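You operate a simulated robot arm through the tools that you are given. There is no shell and no other tool. Be economical: measure what you need, move in short steps, check, and stop when the job is done.

You run a simulated two-armed robot. Do the job below in one go: nothing can be reset, and whatever is moved stays where it is left.

## Task
On the chair end of the table, fold the tea towel in half, so that it is half as long.

Only the result counts: the job must be done as asked and must still hold three seconds after the hand-in. Knocking over, shifting, dropping, spilling or breaking anything else fails it. Flat cloth is picked up by pressing the open fingertips on it (5 to 10 N) and closing them slowly along it; thin cloth reads only 2 to 8 mm in the jaws.

## Robot
Two 7-joint arms with two-finger parallel grippers on one trunk, on a base that drives. Base frame: it is fixed to the floor where the robot stands at the start and does not move with it; the origin is under the middle of the robot, x ahead of it, y to its left, z up. Lengths are in mm, angles in rad, forces in N, time in s.
The left shoulder is at the start at [70, 163, 1045], the right one opposite. With the tool pointing down near the work surface each hand reaches from about 380 to 880 mm from the robot's upright axis, wherever it stands, measured 20 degrees to its own side. Places, roughly: chair end of the table [900, 0, 800]. Payload 3.43 kg a hand.
The TCP of each hand is the grasp point between the finger pads, 34 mm short of the fingertips. In the tool frame z runs along the fingers and y along their closing line. The gripper opens to 128 mm. The fingers are 24 mm wide and 12 mm thick; the gripper's body (48 by 130 mm) begins 96 mm behind the TCP.
Orientation is told as [roll, pitch, yaw] about the base's x, y, z axes, in that order, counted from this pose: with the fingers straight down and closing along the base's y, the tool's x points along the base's -x, its y along +y and its z along -z.

## Interface
- The arms move only by the tool apply_moves. It takes "left_targets", "right_targets" or both (then of equal length, played together; a hand with none holds still); each is one flat list of numbers, 7 for each row, row after row: the shift along the tool's x, y, z in units of 400 mm (1.0 is 400 mm), then the turn, a rotation vector about the tool's x, y, z in units of 120 degrees (1.0 is 120 degrees), then the opening in per cent of the stroke, from 0 (shut) to 100 (fully open). In form: [x, y, z, rx, ry, rz, claw, x, y, z, rx, ry, rz, claw, ...]. A call has 1 to 8 rows; each row is the pose to reach, as a shift and turn from the pose commanded when the call began, along the tool's axes at that moment. A call with a number of a shift or a turn outside -1 to 1 is refused whole. Rows are played at 5 a second. More than 50 mm and 0.15 rad between two rows, or a gripper value outside its range, and nothing of the call is played. A pose out of reach is approached as far as the arm can. The call stops where the force on the tool passes 40 N (or 10 N more than at its start, if that is more) or the arm is blocked; 0.2 s more then pass. Each finger travels about 153 mm/s and halts on what it meets, pressing with about 37 N; the grip force reading is that of the motor and also rises with nothing between the fingers. The clock runs only during rows and for 0.2 s after the last one: add rows that repeat a pose to give the fingers time. It gives the time, the measured TCP pose, the force on the tool (base axes), the opening and the grip force at its end, in the units of the frame above (readings bear some noise).
- Cameras (640 x 400 px; columns grow to the right, rows downward): "scene" is now at [135.1, 4.3, 1262.4]; the picture's right is [0.05, -1.00, 0.00], its down [-0.66, -0.03, -0.75] and it looks along [0.75, 0.04, -0.66] (base axes); focal length 256 px, centre (320, 200). "left" rides on the left gripper at [76, 11, -160] in its tool frame; the picture's right is [-0.15, 0.99, 0.00], its down [-0.88, -0.13, -0.46] and it looks along [-0.45, -0.07, 0.89] (tool axes); focal length 234 px, centre (320, 200). "right" rides on the right gripper at [76, -11, -160] in its tool frame; the picture's right is [0.15, 0.99, 0.00], its down [-0.88, 0.13, -0.46] and it looks along [-0.45, 0.07, 0.89] (tool axes); focal length 234 px, centre (320, 200). There is no depth. A picture from a camera that has moved, and an enlarged one, comes with that camera's place and axes in the base frame and with its lens.
- get_image(camera): a new picture of that camera. The clock stands still meanwhile.
- lift_body(by): slides the trunk up (or, below 0, down) by that many mm; the arms and the scene camera ride with it, the base frame stays. It gives what a move gives, with no picture.
- drive_base(legs): drives the robot by 1 to 6 legs, each [ahead, left, turn to the left] in mm, mm and rad, along the robot's own axes; the way and the turn of a leg run together, so that a leg with both is an arc; at most 1500 mm and 3.142 rad a leg. The arms and the cameras ride along, it lands a little off, and it stops where it bumps. It gives what a move gives.
- head_to(pan, tilt): turns the head with the scene camera to pan (to the left, within 1.501 rad either way) and tilt (down, from -0.506 to 1.204), counted from straight ahead of the robot. It gives what a move gives.
- zoom(camera, box): a new picture of the part [left, top, right, bottom] of that camera's present view, enlarged. The clock stands still meanwhile.
- close_job(): hands the job in; it is judged then, once.

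Go step by step. Nothing tells you exact positions but the pictures and the camera data: compare them with the known pose of the tool, close in by small moves and look again before you grip or let go. The budget is 120 turns and 88 pictures, counting those below and the enlarged ones. Unless the task says otherwise, let go and move clear before handing in.

The tools are called after "Request:" as name(argument=value, ...) on one line, values as JSON. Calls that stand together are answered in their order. apply_moves: Moves the arms, as the interface text tells. Its arguments: {"type":"object","properties":{"left_targets":{"type":"array","items":{"type":"number"}},"right_targets":{"type":"array","items":{"type":"number"}}},"required":[]} The other tools are called the same way: lift_body (by) slides the trunk up or down; drive_base (legs) drives the base; head_to (pan, tilt) turns the head that bears the scene camera; get_image (camera) takes a picture; zoom (camera, box) takes an enlarged picture of a part of a camera's view; close_job () hands the job in.

At the start:

```text
time: 0.0
left_position: [532.0, 262.5, 971.2]
left_tcp_rot: [-0.002, -0.001, 0.002]
left_contact_force: [-0.9, 0.2, -0.3]
left_gripper_width: 128.1
left_finger_force: 0.1
right_position: [541.0, -233.4, 992.6]
right_tcp_rot: [0.001, 0.0, -0.002]
right_contact_force: [-0.1, 0.6, 0.3]
right_gripper_width: 128.1
right_finger_force: 0.0
trunk travel left (down, up): [-525.0, 415.0]
robot x, y, heading: [-1.5, -0.1, -0.002]
head pan, tilt: [0.051, 0.726]
```

scene: 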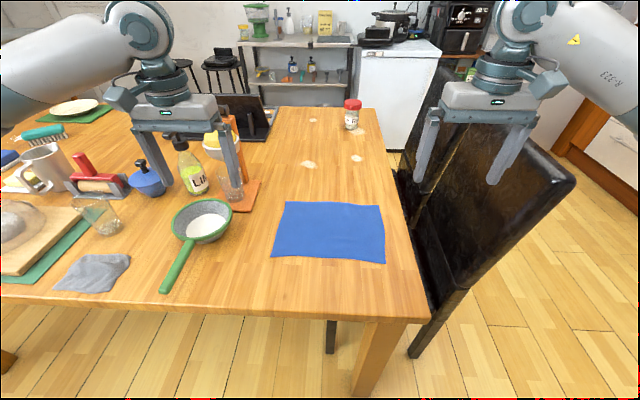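
right: 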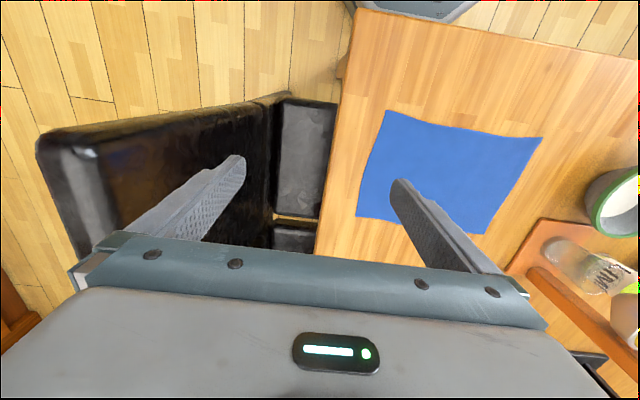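
left: 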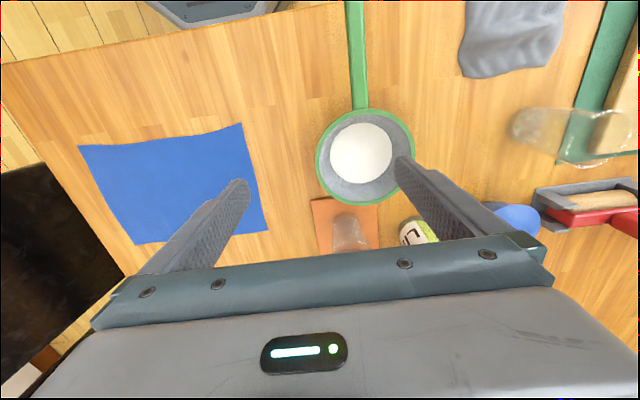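

I see the blue towel lying flat near the right end of the table, about x 535–758 and y −155 to +155, so its long side runs along y. I'll fold its left short edge onto its right one with both hands. First I'll shift the base left and turn it right so the arms don't cross.

Request:
drive_base(legs=[[0, 270, 0], [0, 0, -0.7]])

Request:
head_to(pan=0.1, tilt=0.8)

Request:
get_image(camera="scene")

```text
time: 3.1
left_position: [591.7, 326.7, 971.2]
left_tcp_rot: [0.021, 0.014, -0.366]
left_contact_force: [1.5, 4.1, -0.2]
left_gripper_width: 127.7
left_finger_force: 0.0
right_position: [416.1, -148.2, 992.9]
right_tcp_rot: [0.0, 0.003, -0.387]
right_contact_force: [-0.6, 0.2, 0.2]
right_gripper_width: 127.8
right_finger_force: 0.1
trunk travel left (down, up): [-525.0, 415.0]
robot x, y, heading: [1.0, 269.4, -0.384]
head pan, tilt: [0.051, 0.726]
stopped in leg 2: the force on the tool passed its limit (the readings are from after the stop); the commanded pose is now the measured one
```

```text
time: 3.8
left_position: [591.4, 326.9, 972.3]
left_tcp_rot: [0.02, 0.013, -0.365]
left_contact_force: [0.2, 5.9, -0.8]
left_gripper_width: 128.0
left_finger_force: 0.0
right_position: [415.3, -148.4, 992.1]
right_tcp_rot: [0.0, 0.003, -0.389]
right_contact_force: [1.2, 0.6, -0.4]
right_gripper_width: 128.2
right_finger_force: 0.2
trunk travel left (down, up): [-525.0, 415.0]
robot x, y, heading: [1.7, 271.2, -0.384]
head pan, tilt: [0.099, 0.799]
```

```text
84 pictures are left
camera scene: at [125.7, 230.2, 1256.4], right [-0.28, -0.96, 0.0], down [-0.69, 0.2, -0.7], along [0.67, -0.2, -0.72], focal length 256 px, centre (320, 200)
```

scene: 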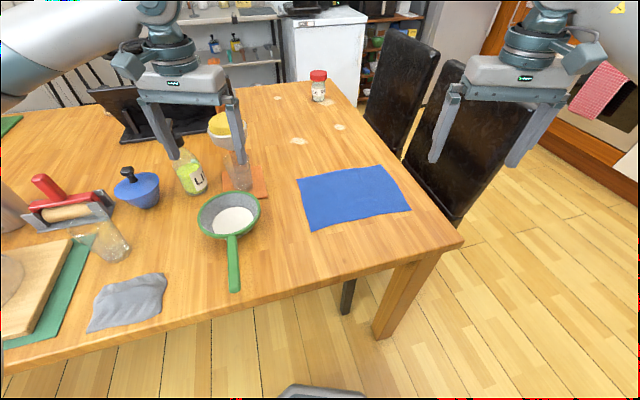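

The turn stopped on a left-hand contact, so I'll look at what it touched.

Request:
zoom(camera="scene", box=[90, 60, 290, 240])

Request:
get_image(camera="left")

```text
2.22 times, centred on (190, 150) of scene
camera zoom: at [125.7, 230.2, 1256.4], right [-0.28, -0.96, 0.0], down [-0.69, 0.2, -0.7], along [0.67, -0.2, -0.72], focal length 570 px, centre (609, 311)
```

zoom: 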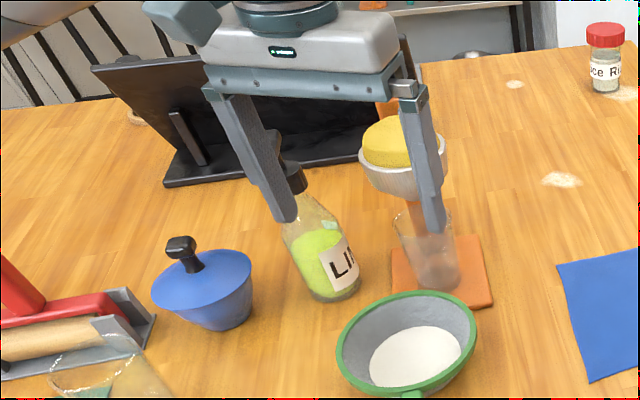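

```text
82 pictures are left
camera left: at [526.3, 360.0, 1131.6], right [0.49, 0.87, 0.02], down [0.78, -0.45, 0.44], along [0.39, -0.2, -0.9], focal length 234 px, centre (320, 200)
```

left: 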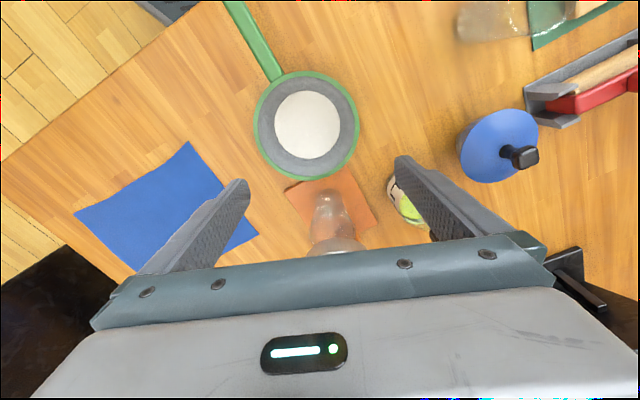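

The left finger seems to be touching the upright stand behind the bottle; the coaster does not appear to have moved. I'll back off the way I came, raise the trunk and then look again.

Request:
drive_base(legs=[[0, 0, 0.08]])

Request:
lift_body(by=200)

Request:
get_image(camera="scene")

Request:
get_image(camera="left")

```text
time: 4.6
left_position: [585.2, 372.5, 971.2]
left_tcp_rot: [0.021, 0.013, -0.286]
left_contact_force: [-0.2, -0.3, 0.1]
left_gripper_width: 128.2
left_finger_force: 0.1
right_position: [447.6, -115.3, 992.4]
right_tcp_rot: [-0.001, 0.002, -0.308]
right_contact_force: [-0.7, 1.0, -0.6]
right_gripper_width: 127.8
right_finger_force: 0.1
trunk travel left (down, up): [-525.0, 415.0]
robot x, y, heading: [0.2, 272.1, -0.306]
head pan, tilt: [0.099, 0.799]
```

```text
time: 6.8
left_position: [586.0, 374.1, 1171.7]
left_tcp_rot: [0.02, 0.014, -0.287]
left_contact_force: [-0.3, 0.0, 0.5]
left_gripper_width: 128.1
left_finger_force: 0.2
right_position: [447.3, -115.0, 1193.5]
right_tcp_rot: [0.001, 0.002, -0.307]
right_contact_force: [-0.4, 1.4, -0.5]
right_gripper_width: 128.0
right_finger_force: 0.0
trunk travel left (down, up): [-725.0, 215.0]
robot x, y, heading: [0.7, 270.2, -0.302]
head pan, tilt: [0.099, 0.799]
```

```text
81 pictures are left
camera scene: at [128.6, 238.9, 1456.3], right [-0.2, -0.98, 0.0], down [-0.7, 0.15, -0.7], along [0.68, -0.14, -0.72], focal length 256 px, centre (320, 200)
```

scene: 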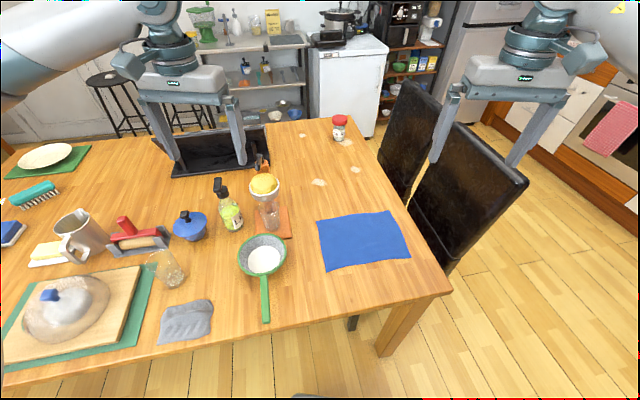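

```text
80 pictures are left
camera left: at [517.5, 400.4, 1331.6], right [0.42, 0.91, 0.02], down [0.81, -0.38, 0.44], along [0.41, -0.17, -0.9], focal length 234 px, centre (320, 200)
```

left: 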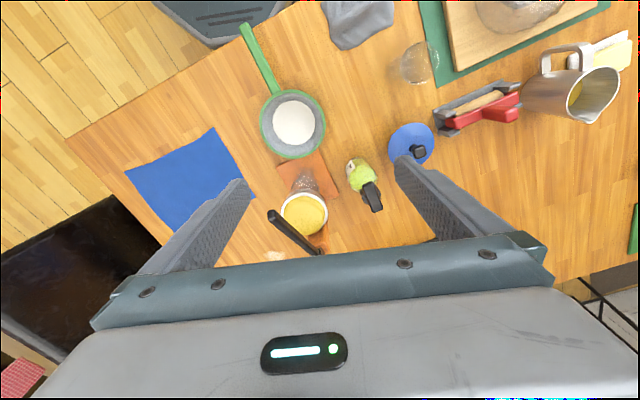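

There is a coffee-dripper stand near (711, 285), with its cone top at about z 940, close to the far left of the towel. I'll work from the centre-right instead, with the right hand on the far corner and the left hand on the near one, and keep the trunk raised.

Request:
drive_base(legs=[[0, 0, 0.6], [-52, -371, 0]])

Request:
head_to(pan=-0.25, tilt=0.85)

Request:
get_image(camera="scene")

Request:
get_image(camera="right")

```text
time: 10.8
left_position: [484.2, 310.3, 1170.9]
left_tcp_rot: [0.023, 0.013, 0.315]
left_contact_force: [0.3, -0.5, -0.4]
left_gripper_width: 127.8
left_finger_force: 0.1
right_position: [643.9, -169.6, 1192.3]
right_tcp_rot: [0.0, 0.0, 0.293]
right_contact_force: [0.6, 0.1, -0.6]
right_gripper_width: 128.1
right_finger_force: 0.1
trunk travel left (down, up): [-725.0, 215.0]
robot x, y, heading: [57.9, -105.2, 0.298]
head pan, tilt: [0.099, 0.799]
```

```text
time: 11.7
left_position: [484.3, 310.5, 1172.1]
left_tcp_rot: [0.021, 0.012, 0.313]
left_contact_force: [-0.8, 0.8, -0.3]
left_gripper_width: 128.1
left_finger_force: 0.0
right_position: [646.2, -169.9, 1192.8]
right_tcp_rot: [0.0, 0.003, 0.293]
right_contact_force: [-0.3, 1.5, -0.4]
right_gripper_width: 128.1
right_finger_force: 0.0
trunk travel left (down, up): [-725.0, 215.0]
robot x, y, heading: [59.6, -109.1, 0.297]
head pan, tilt: [-0.25, 0.85]
```

```text
79 pictures are left
camera scene: at [186.7, -86.0, 1452.3], right [0.05, -1.0, 0.0], down [-0.75, -0.04, -0.66], along [0.66, 0.03, -0.75], focal length 256 px, centre (320, 200)
```

scene: 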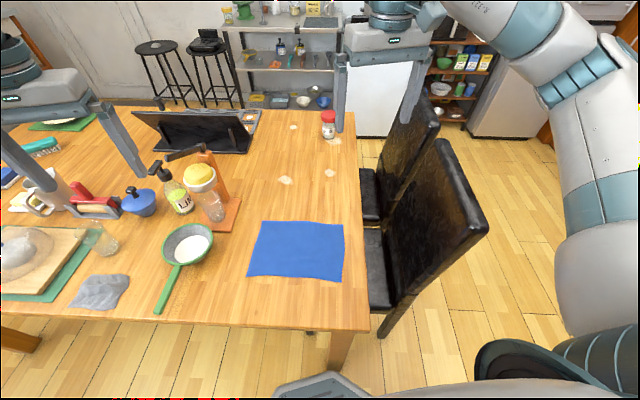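

```text
78 pictures are left
camera right: at [576.8, -202.9, 1351.7], right [-0.43, 0.9, 0.0], down [0.81, 0.38, 0.45], along [0.41, 0.19, -0.89], focal length 234 px, centre (320, 200)
```

right: 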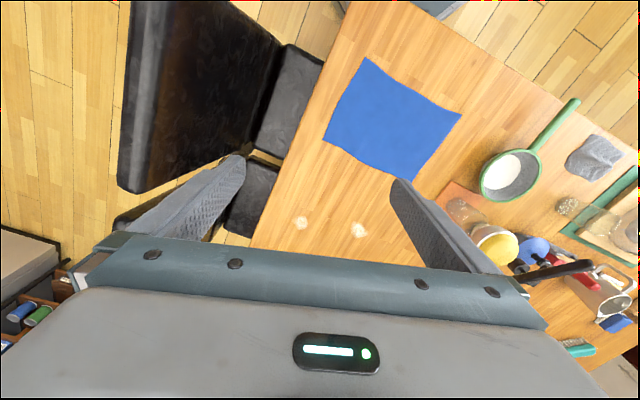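

The scene is clear now: the towel spans about x 523–745 and y −145 to +150. Next I bring both hands above the left edge, the right one yawed so that it closes along x and stays clear of the dripper.

Request:
apply_moves(right_targets=[-0.0468, 0.0805, 0.0759, 0, 0, -0.0715, 60, -0.0936, 0.161, 0.1518, 0, 0, -0.143, 25, -0.1404, 0.2415, 0.2277, 0, 0, -0.2145, 25, -0.1872, 0.322, 0.3036, 0, 0, -0.286, 25, -0.234, 0.4025, 0.3795, 0, 0, -0.3575, 25, -0.2808, 0.483, 0.4554, 0, 0, -0.429, 25, -0.3276, 0.5635, 0.5313, 0, 0, -0.5005, 25, -0.3744, 0.644, 0.6072, 0, 0, -0.572, 25], left_targets=[-0.0022, -0.0599, 0.0691, 0, 0, 0.0188, 60, -0.0044, -0.1198, 0.1382, 0, 0, 0.0376, 25, -0.0066, -0.1797, 0.2073, 0, 0, 0.0564, 25, -0.0088, -0.2396, 0.2764, 0, 0, 0.0752, 25, -0.011, -0.2995, 0.3455, 0, 0, 0.094, 25, -0.0132, -0.3594, 0.4146, 0, 0, 0.1128, 25, -0.0154, -0.4193, 0.4837, 0, 0, 0.1316, 25, -0.0176, -0.4792, 0.5528, 0, 0, 0.1504, 25])

Request:
get_image(camera="scene")

Request:
get_image(camera="right")

Request:
get_image(camera="left")

```text
time: 13.5
left_position: [546.5, 131.5, 946.7]
left_tcp_rot: [0.019, 0.019, -0.001]
left_contact_force: [-0.1, 0.0, 0.0]
left_gripper_width: 32.1
left_finger_force: 0.1
right_position: [700.4, 64.2, 996.3]
right_tcp_rot: [0.003, 0.0, 1.268]
right_contact_force: [0.8, -1.3, 0.6]
right_gripper_width: 31.9
right_finger_force: 0.0
right hand out of reach, approached as far as the arm can: row 7, 8
trunk travel left (down, up): [-725.0, 215.0]
robot x, y, heading: [59.1, -103.6, 0.296]
head pan, tilt: [-0.25, 0.85]
```

```text
77 pictures are left
camera scene: at [187.3, -87.7, 1452.4], right [0.05, -1.0, 0.0], down [-0.75, -0.03, -0.66], along [0.66, 0.03, -0.75], focal length 256 px, centre (320, 200)
```

scene: 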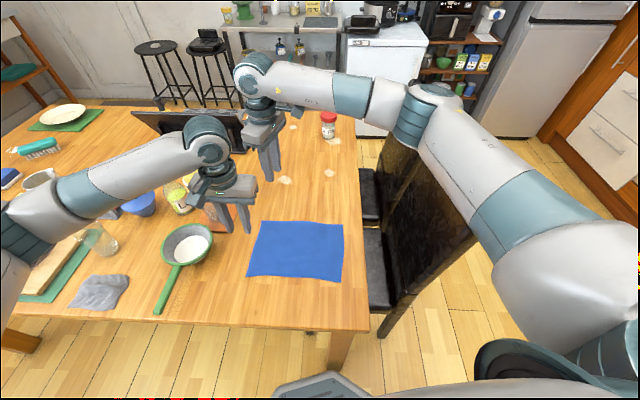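

```text
76 pictures are left
camera right: at [689.1, -11.2, 1154.5], right [-0.99, 0.16, 0.0], down [0.14, 0.88, 0.46], along [0.07, 0.45, -0.89], focal length 234 px, centre (320, 200)
```

right: 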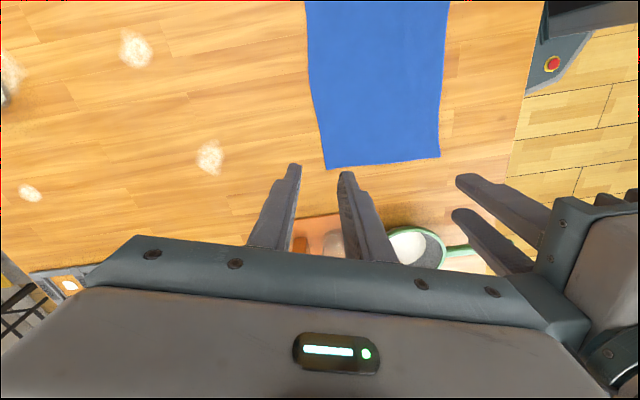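

```text
75 pictures are left
camera left: at [474.5, 139.8, 1107.1], right [0.15, 0.99, 0.01], down [0.89, -0.14, 0.44], along [0.43, -0.05, -0.9], focal length 234 px, centre (320, 200)
```

left: 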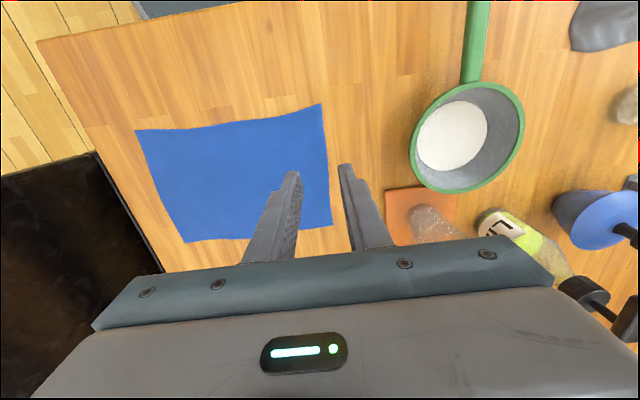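

Comparing the cameras puts the table surface nearer z ≈ 757. The towel corners are then about (694, 131), (500, 143), (688, −133) and (490, −124). The right hand stopped short of its target, probably at a yaw limit, so I'll test with a small turn back.

Request:
apply_moves(right_targets=[0, 0, 0, 0, 0, 0.05, 25, 0, 0, 0, 0, 0, 0.06, 25])

```text
time: 14.1
left_position: [546.9, 134.0, 946.8]
left_tcp_rot: [0.016, 0.02, -0.001]
left_contact_force: [0.8, 0.7, 0.3]
left_gripper_width: 31.9
left_finger_force: 0.1
right_position: [700.9, 65.7, 995.8]
right_tcp_rot: [0.004, 0.0, 1.14]
right_contact_force: [0.5, 0.4, 0.3]
right_gripper_width: 32.1
right_finger_force: 0.1
trunk travel left (down, up): [-725.0, 215.0]
robot x, y, heading: [59.2, -102.8, 0.298]
head pan, tilt: [-0.25, 0.85]
```

The yaw moves freely again. I'll bring both hands to just inside the left corners, lower.

Request:
apply_moves(right_targets=[-0.0227, 0.0407, 0.08, 0, 0, 0, 25, -0.0453, 0.0813, 0.16, 0, 0, 0, 25, -0.068, 0.122, 0.24, 0, 0, 0, 25, -0.068, 0.122, 0.24, 0, 0, 0, 25], left_targets=[0.025, -0.0092, 0.0392, 0, 0, 0, 25, 0.05, -0.0183, 0.0783, 0, 0, 0, 25, 0.075, -0.0275, 0.1175, 0, 0, 0, 25, 0.075, -0.0275, 0.1175, 0, 0, 0, 25])

Request:
get_image(camera="right")

Request:
get_image(camera="left")

Request:
get_image(camera="scene")

```text
time: 15.1
left_position: [514.4, 123.1, 901.2]
left_tcp_rot: [0.014, 0.021, 0.001]
left_contact_force: [0.5, 0.6, -0.2]
left_gripper_width: 32.2
left_finger_force: 0.0
right_position: [668.6, 111.1, 898.7]
right_tcp_rot: [0.003, 0.0, 1.14]
right_contact_force: [0.7, -0.4, 0.1]
right_gripper_width: 32.1
right_finger_force: 0.0
trunk travel left (down, up): [-725.0, 215.0]
robot x, y, heading: [59.2, -106.6, 0.296]
head pan, tilt: [-0.25, 0.85]
```

```text
74 pictures are left
camera right: at [647.2, 36.6, 1057.9], right [-0.96, 0.28, 0.0], down [0.25, 0.85, 0.46], along [0.13, 0.44, -0.89], focal length 234 px, centre (320, 200)
```

right: 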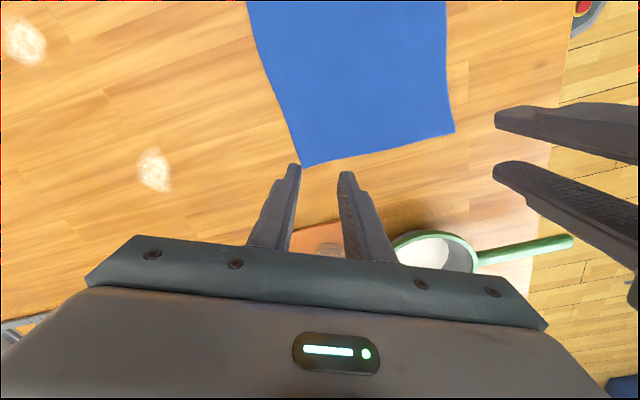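

```text
73 pictures are left
camera left: at [443.1, 131.1, 1060.6], right [0.15, 0.99, 0.01], down [0.89, -0.14, 0.44], along [0.43, -0.05, -0.9], focal length 234 px, centre (320, 200)
```

left: 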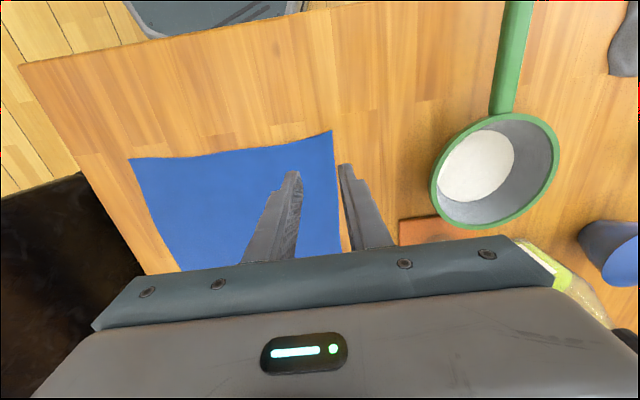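

```text
72 pictures are left
camera scene: at [186.8, -86.6, 1452.3], right [0.05, -1.0, 0.0], down [-0.75, -0.03, -0.66], along [0.66, 0.03, -0.75], focal length 256 px, centre (320, 200)
```

scene: 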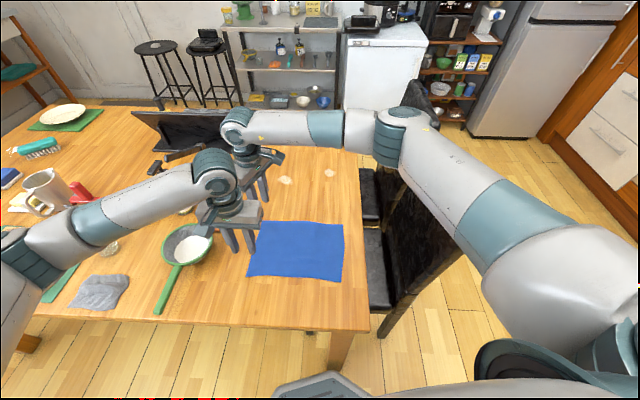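

Corners are confirmed at roughly TL (697, 130) and BL (498, 141). I'll nudge both hands and descend to just above the cloth.

Request:
apply_moves(right_targets=[-0.0112, 0.005, 0.1, 0, 0, 0, 25, -0.0112, 0.005, 0.2, 0, 0, 0, 25, -0.0112, 0.005, 0.2125, 0, 0, 0, 25, -0.0112, 0.005, 0.2125, 0, 0, 0, 25], left_targets=[0, -0.015, 0.1, 0, 0, 0, 25, 0, -0.015, 0.2, 0, 0, 0, 25, 0, -0.015, 0.2125, 0, 0, 0, 25, 0, -0.015, 0.2125, 0, 0, 0, 25])

Request:
get_image(camera="right")

Request:
get_image(camera="left")

```text
time: 16.1
left_position: [513.9, 118.0, 815.0]
left_tcp_rot: [0.015, 0.018, 0.0]
left_contact_force: [-0.2, 0.6, -0.2]
left_gripper_width: 32.0
left_finger_force: 0.0
right_position: [667.7, 116.6, 814.1]
right_tcp_rot: [0.0, 0.001, 1.141]
right_contact_force: [0.0, -0.9, 0.6]
right_gripper_width: 31.9
right_finger_force: 0.0
trunk travel left (down, up): [-725.0, 215.0]
robot x, y, heading: [60.5, -102.8, 0.298]
head pan, tilt: [-0.25, 0.85]
```

```text
71 pictures are left
camera right: at [647.3, 42.7, 973.2], right [-0.96, 0.28, 0.0], down [0.25, 0.85, 0.46], along [0.13, 0.44, -0.89], focal length 234 px, centre (320, 200)
```

right: 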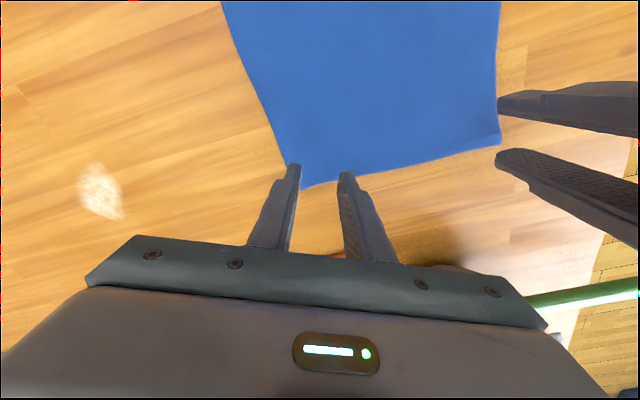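

```text
70 pictures are left
camera left: at [441.5, 126.9, 975.4], right [0.15, 0.99, 0.01], down [0.89, -0.14, 0.44], along [0.43, -0.05, -0.9], focal length 234 px, centre (320, 200)
```

left: 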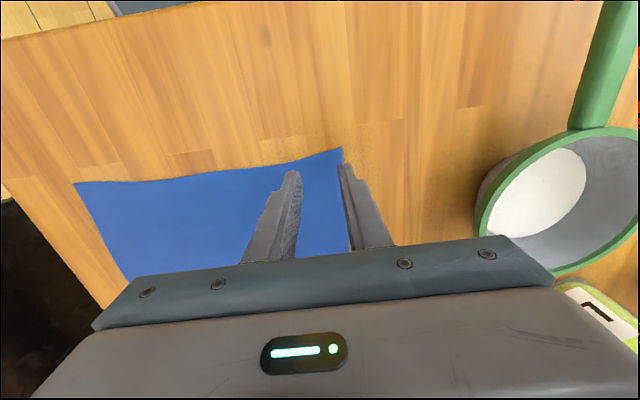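

The fingertips are at z ≈ 780. I'll shift the left hand a bit further inside its corner and then press down in small steps.

Request:
apply_moves(right_targets=[0, 0, 0.015, 0, 0, 0, 25, 0, 0, 0.03, 0, 0, 0, 25, 0, 0, 0.0375, 0, 0, 0, 25, 0, 0, 0.0375, 0, 0, 0, 25], left_targets=[-0.025, -0.022, 0.015, 0, 0, 0, 25, -0.025, -0.022, 0.03, 0, 0, 0, 25, -0.025, -0.022, 0.0375, 0, 0, 0, 25, -0.025, -0.022, 0.0375, 0, 0, 0, 25])

Request:
zoom(camera="right", box=[220, 90, 420, 250])

Request:
zoom(camera="left", box=[220, 90, 420, 250])

```text
time: 17.1
left_position: [522.5, 111.9, 799.6]
left_tcp_rot: [0.016, 0.02, -0.002]
left_contact_force: [0.6, 0.4, -0.3]
left_gripper_width: 32.3
left_finger_force: 0.0
right_position: [668.6, 115.8, 799.1]
right_tcp_rot: [0.003, 0.002, 1.138]
right_contact_force: [-0.3, -1.0, 0.4]
right_gripper_width: 31.9
right_finger_force: 0.1
trunk travel left (down, up): [-725.0, 215.0]
robot x, y, heading: [63.2, -102.1, 0.298]
head pan, tilt: [-0.25, 0.85]
```

```text
2.50 times, centred on (320, 170) of right
camera zoom: at [647.3, 42.2, 958.3], right [-0.96, 0.28, 0.0], down [0.25, 0.85, 0.46], along [0.13, 0.44, -0.89], focal length 585 px, centre (320, 275)
```

zoom: 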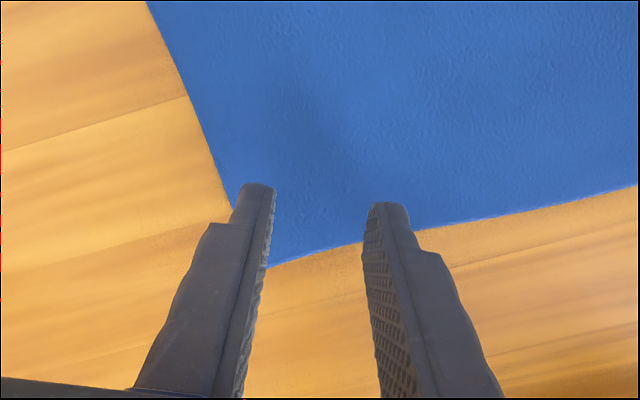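

```text
2.50 times, centred on (320, 170) of left
camera zoom: at [450.9, 118.3, 960.3], right [0.15, 0.99, 0.01], down [0.89, -0.14, 0.44], along [0.43, -0.05, -0.9], focal length 585 px, centre (320, 275)
```

zoom: 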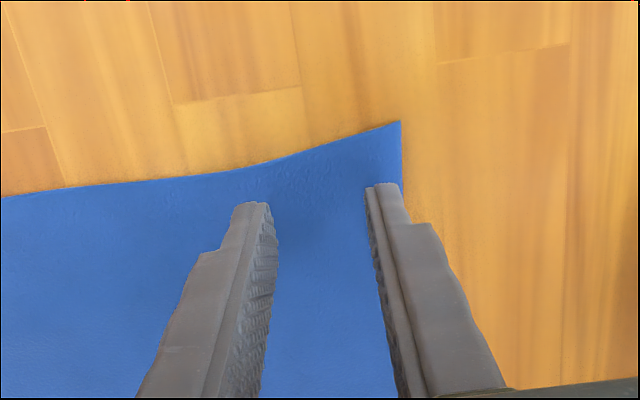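

Both fingertip pairs lie over the cloth just inside the corners. I'll lower them further in small steps until they touch.

Request:
apply_moves(right_targets=[0, 0, 0.005, 0, 0, 0, 25, 0, 0, 0.01, 0, 0, 0, 25, 0, 0, 0.015, 0, 0, 0, 25], left_targets=[0, 0, 0.005, 0, 0, 0, 25, 0, 0, 0.01, 0, 0, 0, 25, 0, 0, 0.015, 0, 0, 0, 25])

```text
time: 17.9
left_position: [522.8, 110.0, 792.1]
left_tcp_rot: [0.016, 0.017, 0.0]
left_contact_force: [-1.2, 0.4, -0.1]
left_gripper_width: 32.2
left_finger_force: 0.0
right_position: [667.1, 114.9, 794.4]
right_tcp_rot: [0.001, 0.0, 1.142]
right_contact_force: [-0.6, 0.2, -1.0]
right_gripper_width: 31.9
right_finger_force: 0.1
trunk travel left (down, up): [-725.0, 215.0]
robot x, y, heading: [58.2, -105.1, 0.296]
head pan, tilt: [-0.25, 0.85]
```

Request:
apply_moves(right_targets=[0, 0, 0.004, 0, 0, 0, 25, 0, 0, 0.008, 0, 0, 0, 25, 0, 0, 0.012, 0, 0, 0, 25], left_targets=[0, 0, 0.004, 0, 0, 0, 25, 0, 0, 0.008, 0, 0, 0, 25, 0, 0, 0.012, 0, 0, 0, 25])

Request:
zoom(camera="right", box=[220, 90, 420, 250])

```text
time: 18.7
left_position: [523.7, 110.2, 788.8]
left_tcp_rot: [0.016, 0.02, 0.0]
left_contact_force: [0.6, 0.1, 0.0]
left_gripper_width: 32.0
left_finger_force: 0.2
right_position: [667.0, 116.1, 788.7]
right_tcp_rot: [0.001, -0.001, 1.141]
right_contact_force: [-1.0, -0.8, -0.5]
right_gripper_width: 32.1
right_finger_force: 0.1
trunk travel left (down, up): [-725.0, 215.0]
robot x, y, heading: [60.9, -103.3, 0.298]
head pan, tilt: [-0.25, 0.85]
```

```text
2.50 times, centred on (320, 170) of right
camera zoom: at [647.1, 42.4, 947.9], right [-0.96, 0.28, 0.0], down [0.25, 0.85, 0.46], along [0.13, 0.44, -0.89], focal length 585 px, centre (320, 275)
```

zoom: 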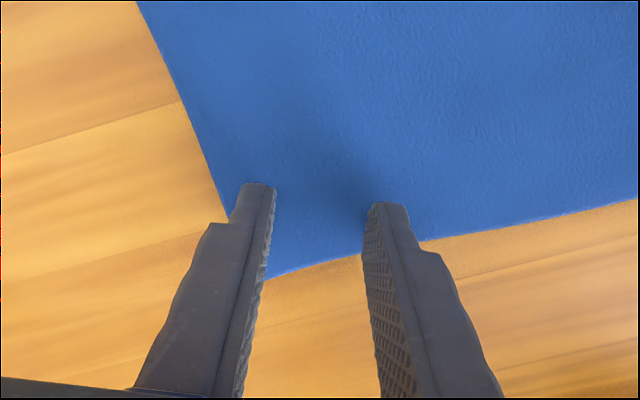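

Nothing is touching yet, but the shadows are closing in. I'll keep lowering.

Request:
apply_moves(right_targets=[0, 0, 0.004, 0, 0, 0, 25, 0, 0, 0.008, 0, 0, 0, 25, 0, 0, 0.012, 0, 0, 0, 25, 0, 0, 0.016, 0, 0, 0, 25], left_targets=[0, 0, 0.004, 0, 0, 0, 25, 0, 0, 0.008, 0, 0, 0, 25, 0, 0, 0.012, 0, 0, 0, 25, 0, 0, 0.016, 0, 0, 0, 25])

```text
time: 19.7
left_position: [524.0, 109.6, 784.0]
left_tcp_rot: [0.016, 0.014, 0.0]
left_contact_force: [2.1, 3.0, 21.7]
left_gripper_width: 30.7
left_finger_force: 0.0
right_position: [667.2, 117.6, 785.6]
right_tcp_rot: [0.0, -0.003, 1.143]
right_contact_force: [3.5, -0.9, 13.9]
right_gripper_width: 31.8
right_finger_force: 0.0
trunk travel left (down, up): [-725.0, 215.0]
robot x, y, heading: [57.2, -105.2, 0.296]
head pan, tilt: [-0.25, 0.85]
```

Both hands are now pressing on the cloth, at about 22 N on the left and 14 N on the right. I'll ease off a little and read the forces.

Request:
apply_moves(right_targets=[0, 0, -0.0015, 0, 0, 0, 25, 0, 0, -0.0015, 0, 0, 0, 25], left_targets=[0, 0, -0.003, 0, 0, 0, 25, 0, 0, -0.003, 0, 0, 0, 25])

```text
time: 20.3
left_position: [522.2, 109.6, 785.6]
left_tcp_rot: [0.016, 0.015, 0.002]
left_contact_force: [4.3, 1.1, 19.1]
left_gripper_width: 31.0
left_finger_force: 0.0
right_position: [667.4, 116.7, 785.3]
right_tcp_rot: [-0.001, -0.005, 1.139]
right_contact_force: [5.6, 0.2, 20.5]
right_gripper_width: 31.7
right_finger_force: 0.1
trunk travel left (down, up): [-725.0, 215.0]
robot x, y, heading: [58.1, -101.5, 0.299]
head pan, tilt: [-0.25, 0.85]
```

Request:
apply_moves(right_targets=[0, 0, -0.005, 0, 0, 0, 25, 0, 0, -0.005, 0, 0, 0, 25], left_targets=[0, 0, -0.0045, 0, 0, 0, 25, 0, 0, -0.0045, 0, 0, 0, 25])

```text
time: 20.9
left_position: [522.7, 111.1, 784.9]
left_tcp_rot: [0.018, 0.018, -0.002]
left_contact_force: [2.3, -0.1, 9.8]
left_gripper_width: 31.5
left_finger_force: 0.0
right_position: [667.4, 116.6, 785.1]
right_tcp_rot: [0.0, -0.001, 1.141]
right_contact_force: [2.5, 1.0, 14.8]
right_gripper_width: 32.0
right_finger_force: 0.0
trunk travel left (down, up): [-725.0, 215.0]
robot x, y, heading: [59.8, -103.8, 0.291]
head pan, tilt: [-0.25, 0.85]
```

The left hand is at 10 N. I'll raise the right a touch more and close both slowly.

Request:
apply_moves(right_targets=[0, 0, -0.003, 0, 0, 0, 21, 0, 0, -0.003, 0, 0, 0, 17, 0, 0, -0.003, 0, 0, 0, 13, 0, 0, -0.003, 0, 0, 0, 9, 0, 0, -0.003, 0, 0, 0, 5, 0, 0, -0.003, 0, 0, 0, 2, 0, 0, -0.003, 0, 0, 0, 0, 0, 0, -0.003, 0, 0, 0, 0], left_targets=[0, 0, 0, 0, 0, 0, 21, 0, 0, 0, 0, 0, 0, 17, 0, 0, 0, 0, 0, 0, 13, 0, 0, 0, 0, 0, 0, 9, 0, 0, 0, 0, 0, 0, 5, 0, 0, 0, 0, 0, 0, 2, 0, 0, 0, 0, 0, 0, 0, 0, 0, 0, 0, 0, 0, 0])

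Request:
zoom(camera="right", box=[220, 90, 420, 250])

Request:
zoom(camera="left", box=[220, 90, 420, 250])

```text
time: 22.7
left_position: [523.4, 109.7, 786.0]
left_tcp_rot: [0.016, 0.019, 0.001]
left_contact_force: [0.3, -0.5, 4.5]
left_gripper_width: 1.9
left_finger_force: 36.7
right_position: [668.6, 115.0, 786.7]
right_tcp_rot: [0.002, 0.0, 1.142]
right_contact_force: [-0.9, 0.0, 1.2]
right_gripper_width: 1.7
right_finger_force: 36.8
trunk travel left (down, up): [-725.0, 215.0]
robot x, y, heading: [58.3, -102.4, 0.299]
head pan, tilt: [-0.25, 0.85]
```

```text
2.50 times, centred on (320, 170) of right
camera zoom: at [646.8, 42.3, 944.7], right [-0.96, 0.28, 0.0], down [0.25, 0.85, 0.46], along [0.13, 0.44, -0.89], focal length 585 px, centre (320, 275)
```

zoom: 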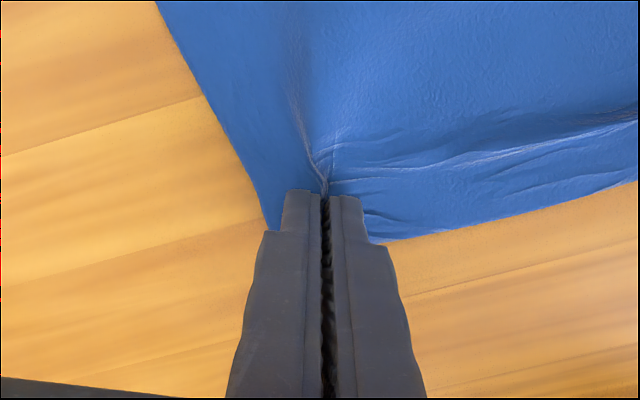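

```text
2.50 times, centred on (320, 170) of left
camera zoom: at [450.8, 118.4, 946.1], right [0.15, 0.99, 0.01], down [0.89, -0.14, 0.44], along [0.43, -0.05, -0.9], focal length 585 px, centre (320, 275)
```

zoom: 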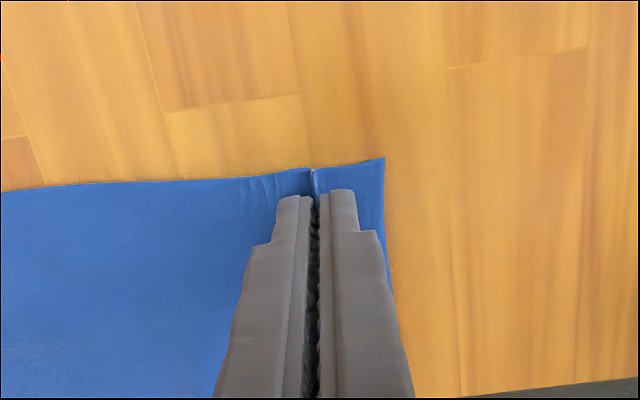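

Both hands have hold of the cloth: the widths read about 1.8 mm and I can see rucks between the fingers. I'll lift 50 mm and check.

Request:
apply_moves(right_targets=[0, 0, -0.04, 0, 0, 0, 0, 0, 0, -0.08, 0, 0, 0, 0, 0, 0, -0.12, 0, 0, 0, 0, 0, 0, -0.12, 0, 0, 0, 0], left_targets=[0, 0, -0.04, 0, 0, 0, 0, 0, 0, -0.08, 0, 0, 0, 0, 0, 0, -0.12, 0, 0, 0, 0, 0, 0, -0.12, 0, 0, 0, 0])

Request:
get_image(camera="right")

Request:
get_image(camera="left")

Request:
get_image(camera="scene")

```text
time: 23.7
left_position: [524.8, 109.3, 833.4]
left_tcp_rot: [0.015, 0.021, 0.0]
left_contact_force: [0.3, 0.5, 0.5]
left_gripper_width: 2.0
left_finger_force: 36.9
right_position: [666.9, 115.7, 834.8]
right_tcp_rot: [0.001, 0.002, 1.142]
right_contact_force: [-0.7, 0.0, 0.2]
right_gripper_width: 1.8
right_finger_force: 36.7
trunk travel left (down, up): [-725.0, 215.0]
robot x, y, heading: [62.9, -104.6, 0.299]
head pan, tilt: [-0.25, 0.85]
```

```text
64 pictures are left
camera right: at [646.7, 42.5, 992.8], right [-0.96, 0.28, 0.0], down [0.25, 0.85, 0.46], along [0.13, 0.44, -0.89], focal length 234 px, centre (320, 200)
```

right: 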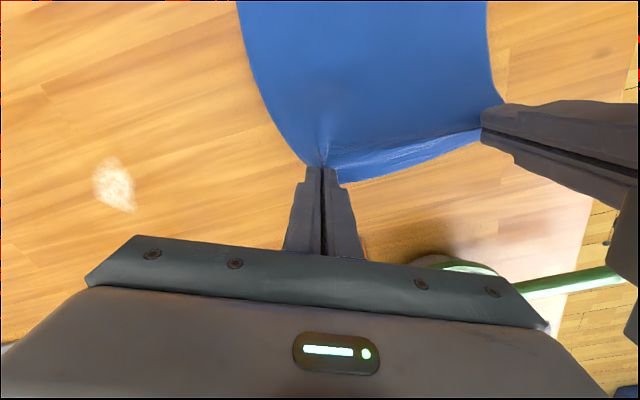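

```text
63 pictures are left
camera left: at [451.9, 118.0, 993.7], right [0.15, 0.99, 0.01], down [0.89, -0.14, 0.44], along [0.43, -0.05, -0.9], focal length 234 px, centre (320, 200)
```

left: 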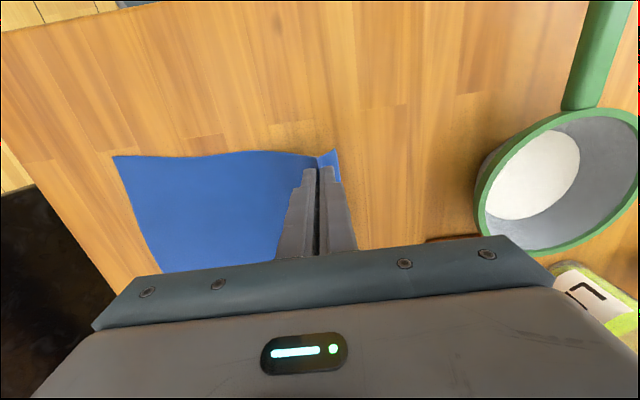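

```text
62 pictures are left
camera scene: at [186.8, -85.9, 1452.3], right [0.05, -1.0, 0.0], down [-0.75, -0.04, -0.66], along [0.66, 0.03, -0.75], focal length 256 px, centre (320, 200)
```

scene: 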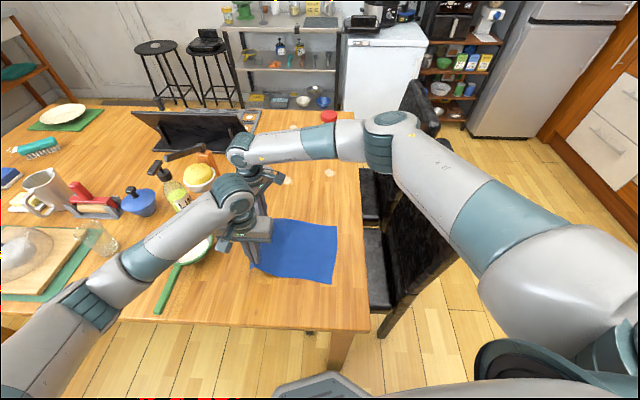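

Both corners are held and the edge has come up. Now I carry it over in an arc towards the right edge, which has slid slightly and lies at about y −105 to −120.

Request:
apply_moves(right_targets=[0.0695, -0.0285, -0.075, 0, 0, 0, 0, 0.162, -0.0665, -0.125, 0, 0, 0, 0, 0.266, -0.109, -0.1375, 0, 0, 0, 0, 0.37, -0.152, -0.125, 0, 0, 0, 0, 0.463, -0.19, -0.0875, 0, 0, 0, 0, 0.463, -0.19, -0.0875, 0, 0, 0, 0], left_targets=[0.0025, -0.0625, -0.075, 0, 0, 0, 0, 0.0058, -0.145, -0.125, 0, 0, 0, 0, 0.0095, -0.2375, -0.1375, 0, 0, 0, 0, 0.0132, -0.33, -0.125, 0, 0, 0, 0, 0.0165, -0.4125, -0.0875, 0, 0, 0, 0, 0.0165, -0.4125, -0.0875, 0, 0, 0, 0])

Request:
get_image(camera="right")

Request:
get_image(camera="left")

Request:
get_image(camera="scene")

```text
time: 25.1
left_position: [518.7, -53.4, 865.0]
left_tcp_rot: [0.016, 0.019, -0.001]
left_contact_force: [1.3, -0.8, -0.6]
left_gripper_width: 1.9
left_finger_force: 36.8
right_position: [658.2, -82.0, 868.9]
right_tcp_rot: [0.002, 0.001, 1.141]
right_contact_force: [-2.0, 0.6, 0.7]
right_gripper_width: 1.7
right_finger_force: 36.6
trunk travel left (down, up): [-725.0, 215.0]
robot x, y, heading: [59.8, -103.9, 0.293]
head pan, tilt: [-0.25, 0.85]
```

```text
61 pictures are left
camera right: at [637.5, -156.6, 1028.0], right [-0.96, 0.28, 0.0], down [0.25, 0.86, 0.45], along [0.13, 0.44, -0.89], focal length 234 px, centre (320, 200)
```

right: 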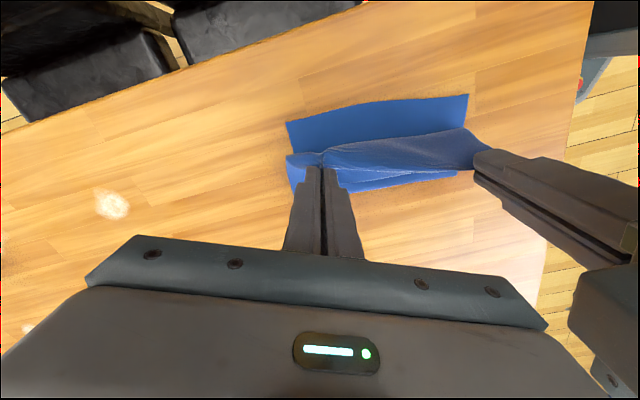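

```text
60 pictures are left
camera left: at [446.1, -45.8, 1026.2], right [0.15, 0.99, 0.01], down [0.89, -0.14, 0.44], along [0.43, -0.05, -0.9], focal length 234 px, centre (320, 200)
```

left: 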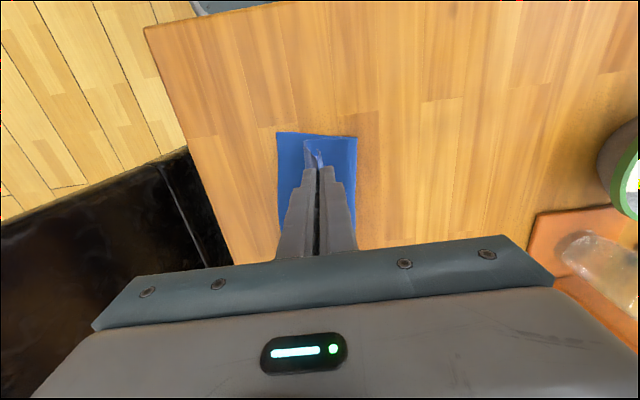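

```text
59 pictures are left
camera scene: at [186.6, -84.0, 1452.3], right [0.05, -1.0, 0.0], down [-0.75, -0.04, -0.66], along [0.66, 0.03, -0.75], focal length 256 px, centre (320, 200)
```

scene: 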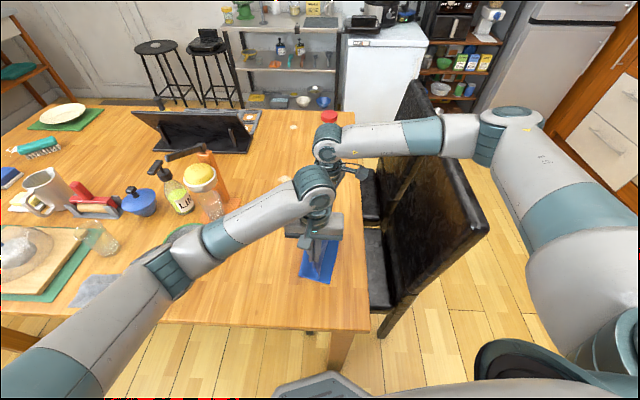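

The edge is over and the lower right edge runs from about (686, −125) to (488, −98). I'll overshoot slightly, then lower while coming back, so the free edge lies outward.

Request:
apply_moves(right_targets=[0.068, -0.031, 0.0625, 0, 0, 0, 0, 0.132, -0.06, 0.135, 0, 0, 0, 0, 0.132, -0.06, 0.135, 0, 0, 0, 0, 0.102, -0.047, 0.165, 0, 0, 0, 0, 0.0636, -0.029, 0.19, 0, 0, 0, 0, 0.0636, -0.029, 0.19, 0, 0, 0, 0], left_targets=[0, -0.06, 0.0625, 0, 0, 0, 0, 0, -0.1175, 0.125, 0, 0, 0, 0, 0, -0.1175, 0.125, 0, 0, 0, 0, 0, -0.0875, 0.155, 0, 0, 0, 0, 0, -0.045, 0.18, 0, 0, 0, 0, 0, -0.045, 0.18, 0, 0, 0, 0])

Request:
get_image(camera="right")

Request:
get_image(camera="left")

Request:
zoom(camera="scene", box=[240, 180, 400, 300])

```text
time: 26.5
left_position: [515.7, -73.4, 793.4]
left_tcp_rot: [0.016, 0.018, 0.0]
left_contact_force: [9.3, -4.3, 0.6]
left_gripper_width: 2.0
left_finger_force: 36.8
right_position: [660.4, -112.8, 792.6]
right_tcp_rot: [0.003, -0.001, 1.141]
right_contact_force: [-9.7, 3.9, 0.5]
right_gripper_width: 1.9
right_finger_force: 36.6
trunk travel left (down, up): [-725.0, 215.0]
robot x, y, heading: [57.4, -105.2, 0.289]
head pan, tilt: [-0.25, 0.85]
```

```text
58 pictures are left
camera right: at [638.3, -186.3, 951.3], right [-0.96, 0.28, 0.0], down [0.25, 0.85, 0.46], along [0.13, 0.44, -0.89], focal length 234 px, centre (320, 200)
```

right: 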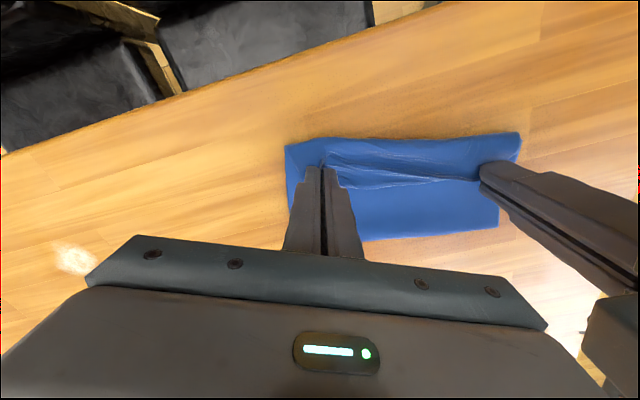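

```text
57 pictures are left
camera left: at [444.0, -65.4, 954.3], right [0.15, 0.99, 0.01], down [0.89, -0.14, 0.44], along [0.43, -0.05, -0.9], focal length 234 px, centre (320, 200)
```

left: 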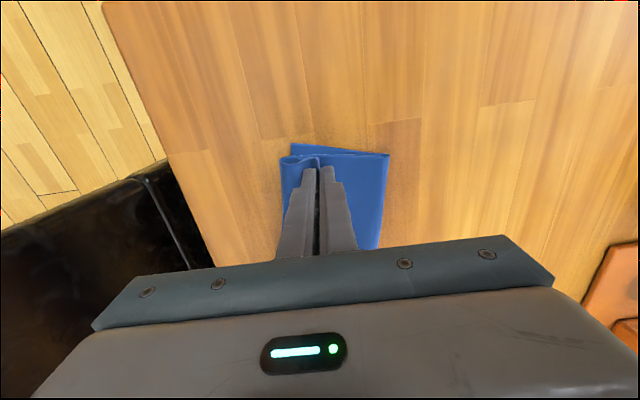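

```text
3.33 times, centred on (320, 240) of scene
camera zoom: at [186.6, -87.3, 1452.4], right [0.05, -1.0, 0.0], down [-0.75, -0.03, -0.66], along [0.66, 0.03, -0.75], focal length 854 px, centre (320, 67)
```

zoom: 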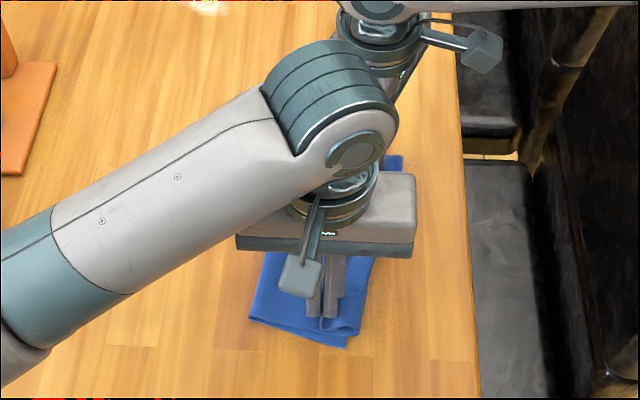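

The edge lies on the right edge with only a few newtons of cloth tension left between the hands. I'll ease the right hand in by a few mm, then open and rise.

Request:
apply_moves(right_targets=[-0.011, 0.005, 0.006, 0, 0, 0, 0, -0.011, 0.005, 0.006, 0, 0, 0, 6, -0.011, 0.005, 0.006, 0, 0, 0, 10, -0.011, 0.005, 0.006, 0, 0, 0, 12, -0.011, 0.005, -0.05, 0, 0, 0, 12, -0.011, 0.005, -0.15, 0, 0, 0, 12, -0.011, 0.005, -0.25, 0, 0, 0, 12], left_targets=[0, 0, 0.006, 0, 0, 0, 0, 0, 0, 0.006, 0, 0, 0, 6, 0, 0, 0.006, 0, 0, 0, 10, 0, 0, 0.006, 0, 0, 0, 12, 0, 0, -0.05, 0, 0, 0, 12, 0, 0, -0.15, 0, 0, 0, 12, 0, 0, -0.25, 0, 0, 0, 12])

Request:
get_image(camera="right")

Request:
get_image(camera="left")

```text
time: 28.1
left_position: [518.2, -73.8, 894.1]
left_tcp_rot: [0.016, 0.02, 0.0]
left_contact_force: [-0.1, 0.4, -0.2]
left_gripper_width: 15.6
left_finger_force: 0.0
right_position: [658.2, -105.5, 894.8]
right_tcp_rot: [0.002, -0.001, 1.142]
right_contact_force: [-0.5, -0.4, 0.1]
right_gripper_width: 15.3
right_finger_force: 0.1
trunk travel left (down, up): [-725.0, 215.0]
robot x, y, heading: [55.7, -106.1, 0.297]
head pan, tilt: [-0.25, 0.85]
```

```text
55 pictures are left
camera right: at [638.2, -180.4, 1052.2], right [-0.96, 0.28, 0.0], down [0.25, 0.85, 0.46], along [0.13, 0.44, -0.89], focal length 234 px, centre (320, 200)
```

right: 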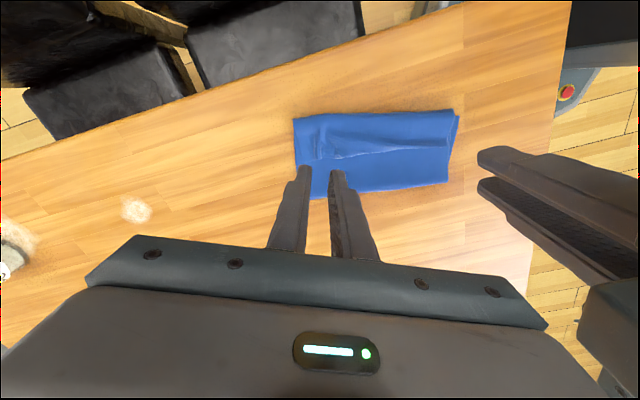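

```text
54 pictures are left
camera left: at [445.8, -65.9, 1053.7], right [0.15, 0.99, 0.01], down [0.89, -0.14, 0.44], along [0.43, -0.05, -0.9], focal length 234 px, centre (320, 200)
```

left: 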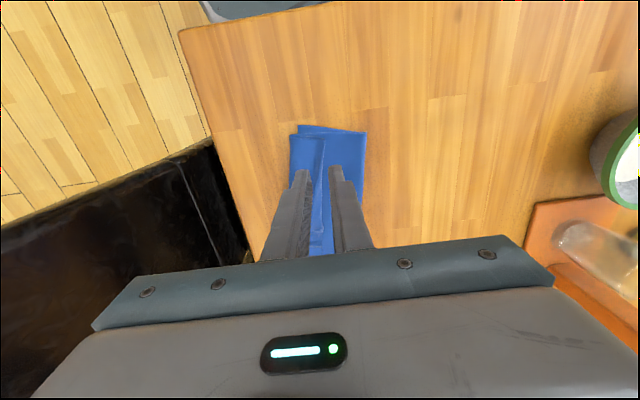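

The cloth is released. I'll look closely at the folded cloth.

Request:
zoom(camera="right", box=[270, 90, 480, 220])

Request:
zoom(camera="left", box=[250, 100, 410, 260])

```text
3.05 times, centred on (375, 155) of right
camera zoom: at [638.2, -180.4, 1052.2], right [-0.96, 0.28, 0.0], down [0.25, 0.85, 0.46], along [0.13, 0.44, -0.89], focal length 714 px, centre (152, 337)
```

zoom: 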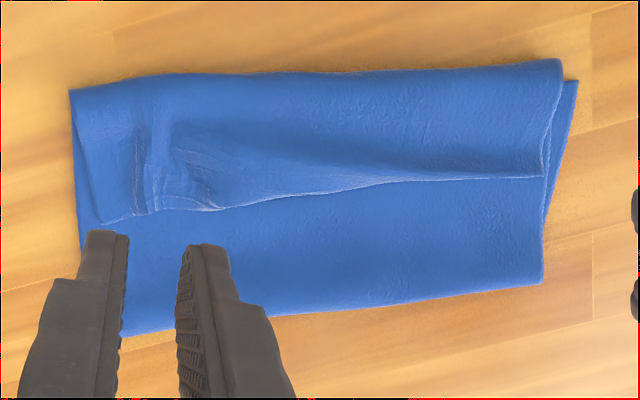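

```text
2.50 times, centred on (330, 180) of left
camera zoom: at [445.8, -65.9, 1053.7], right [0.15, 0.99, 0.01], down [0.89, -0.14, 0.44], along [0.43, -0.05, -0.9], focal length 585 px, centre (295, 250)
```

zoom: 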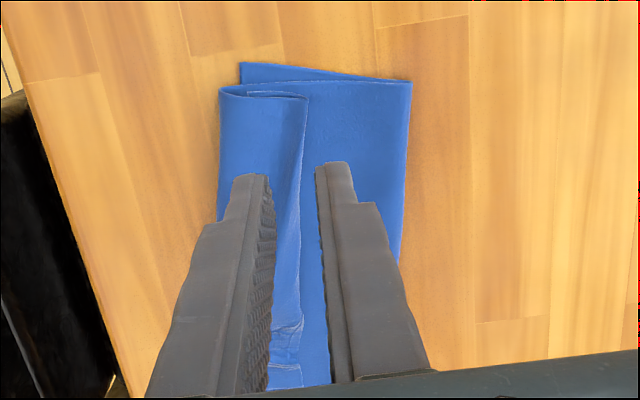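

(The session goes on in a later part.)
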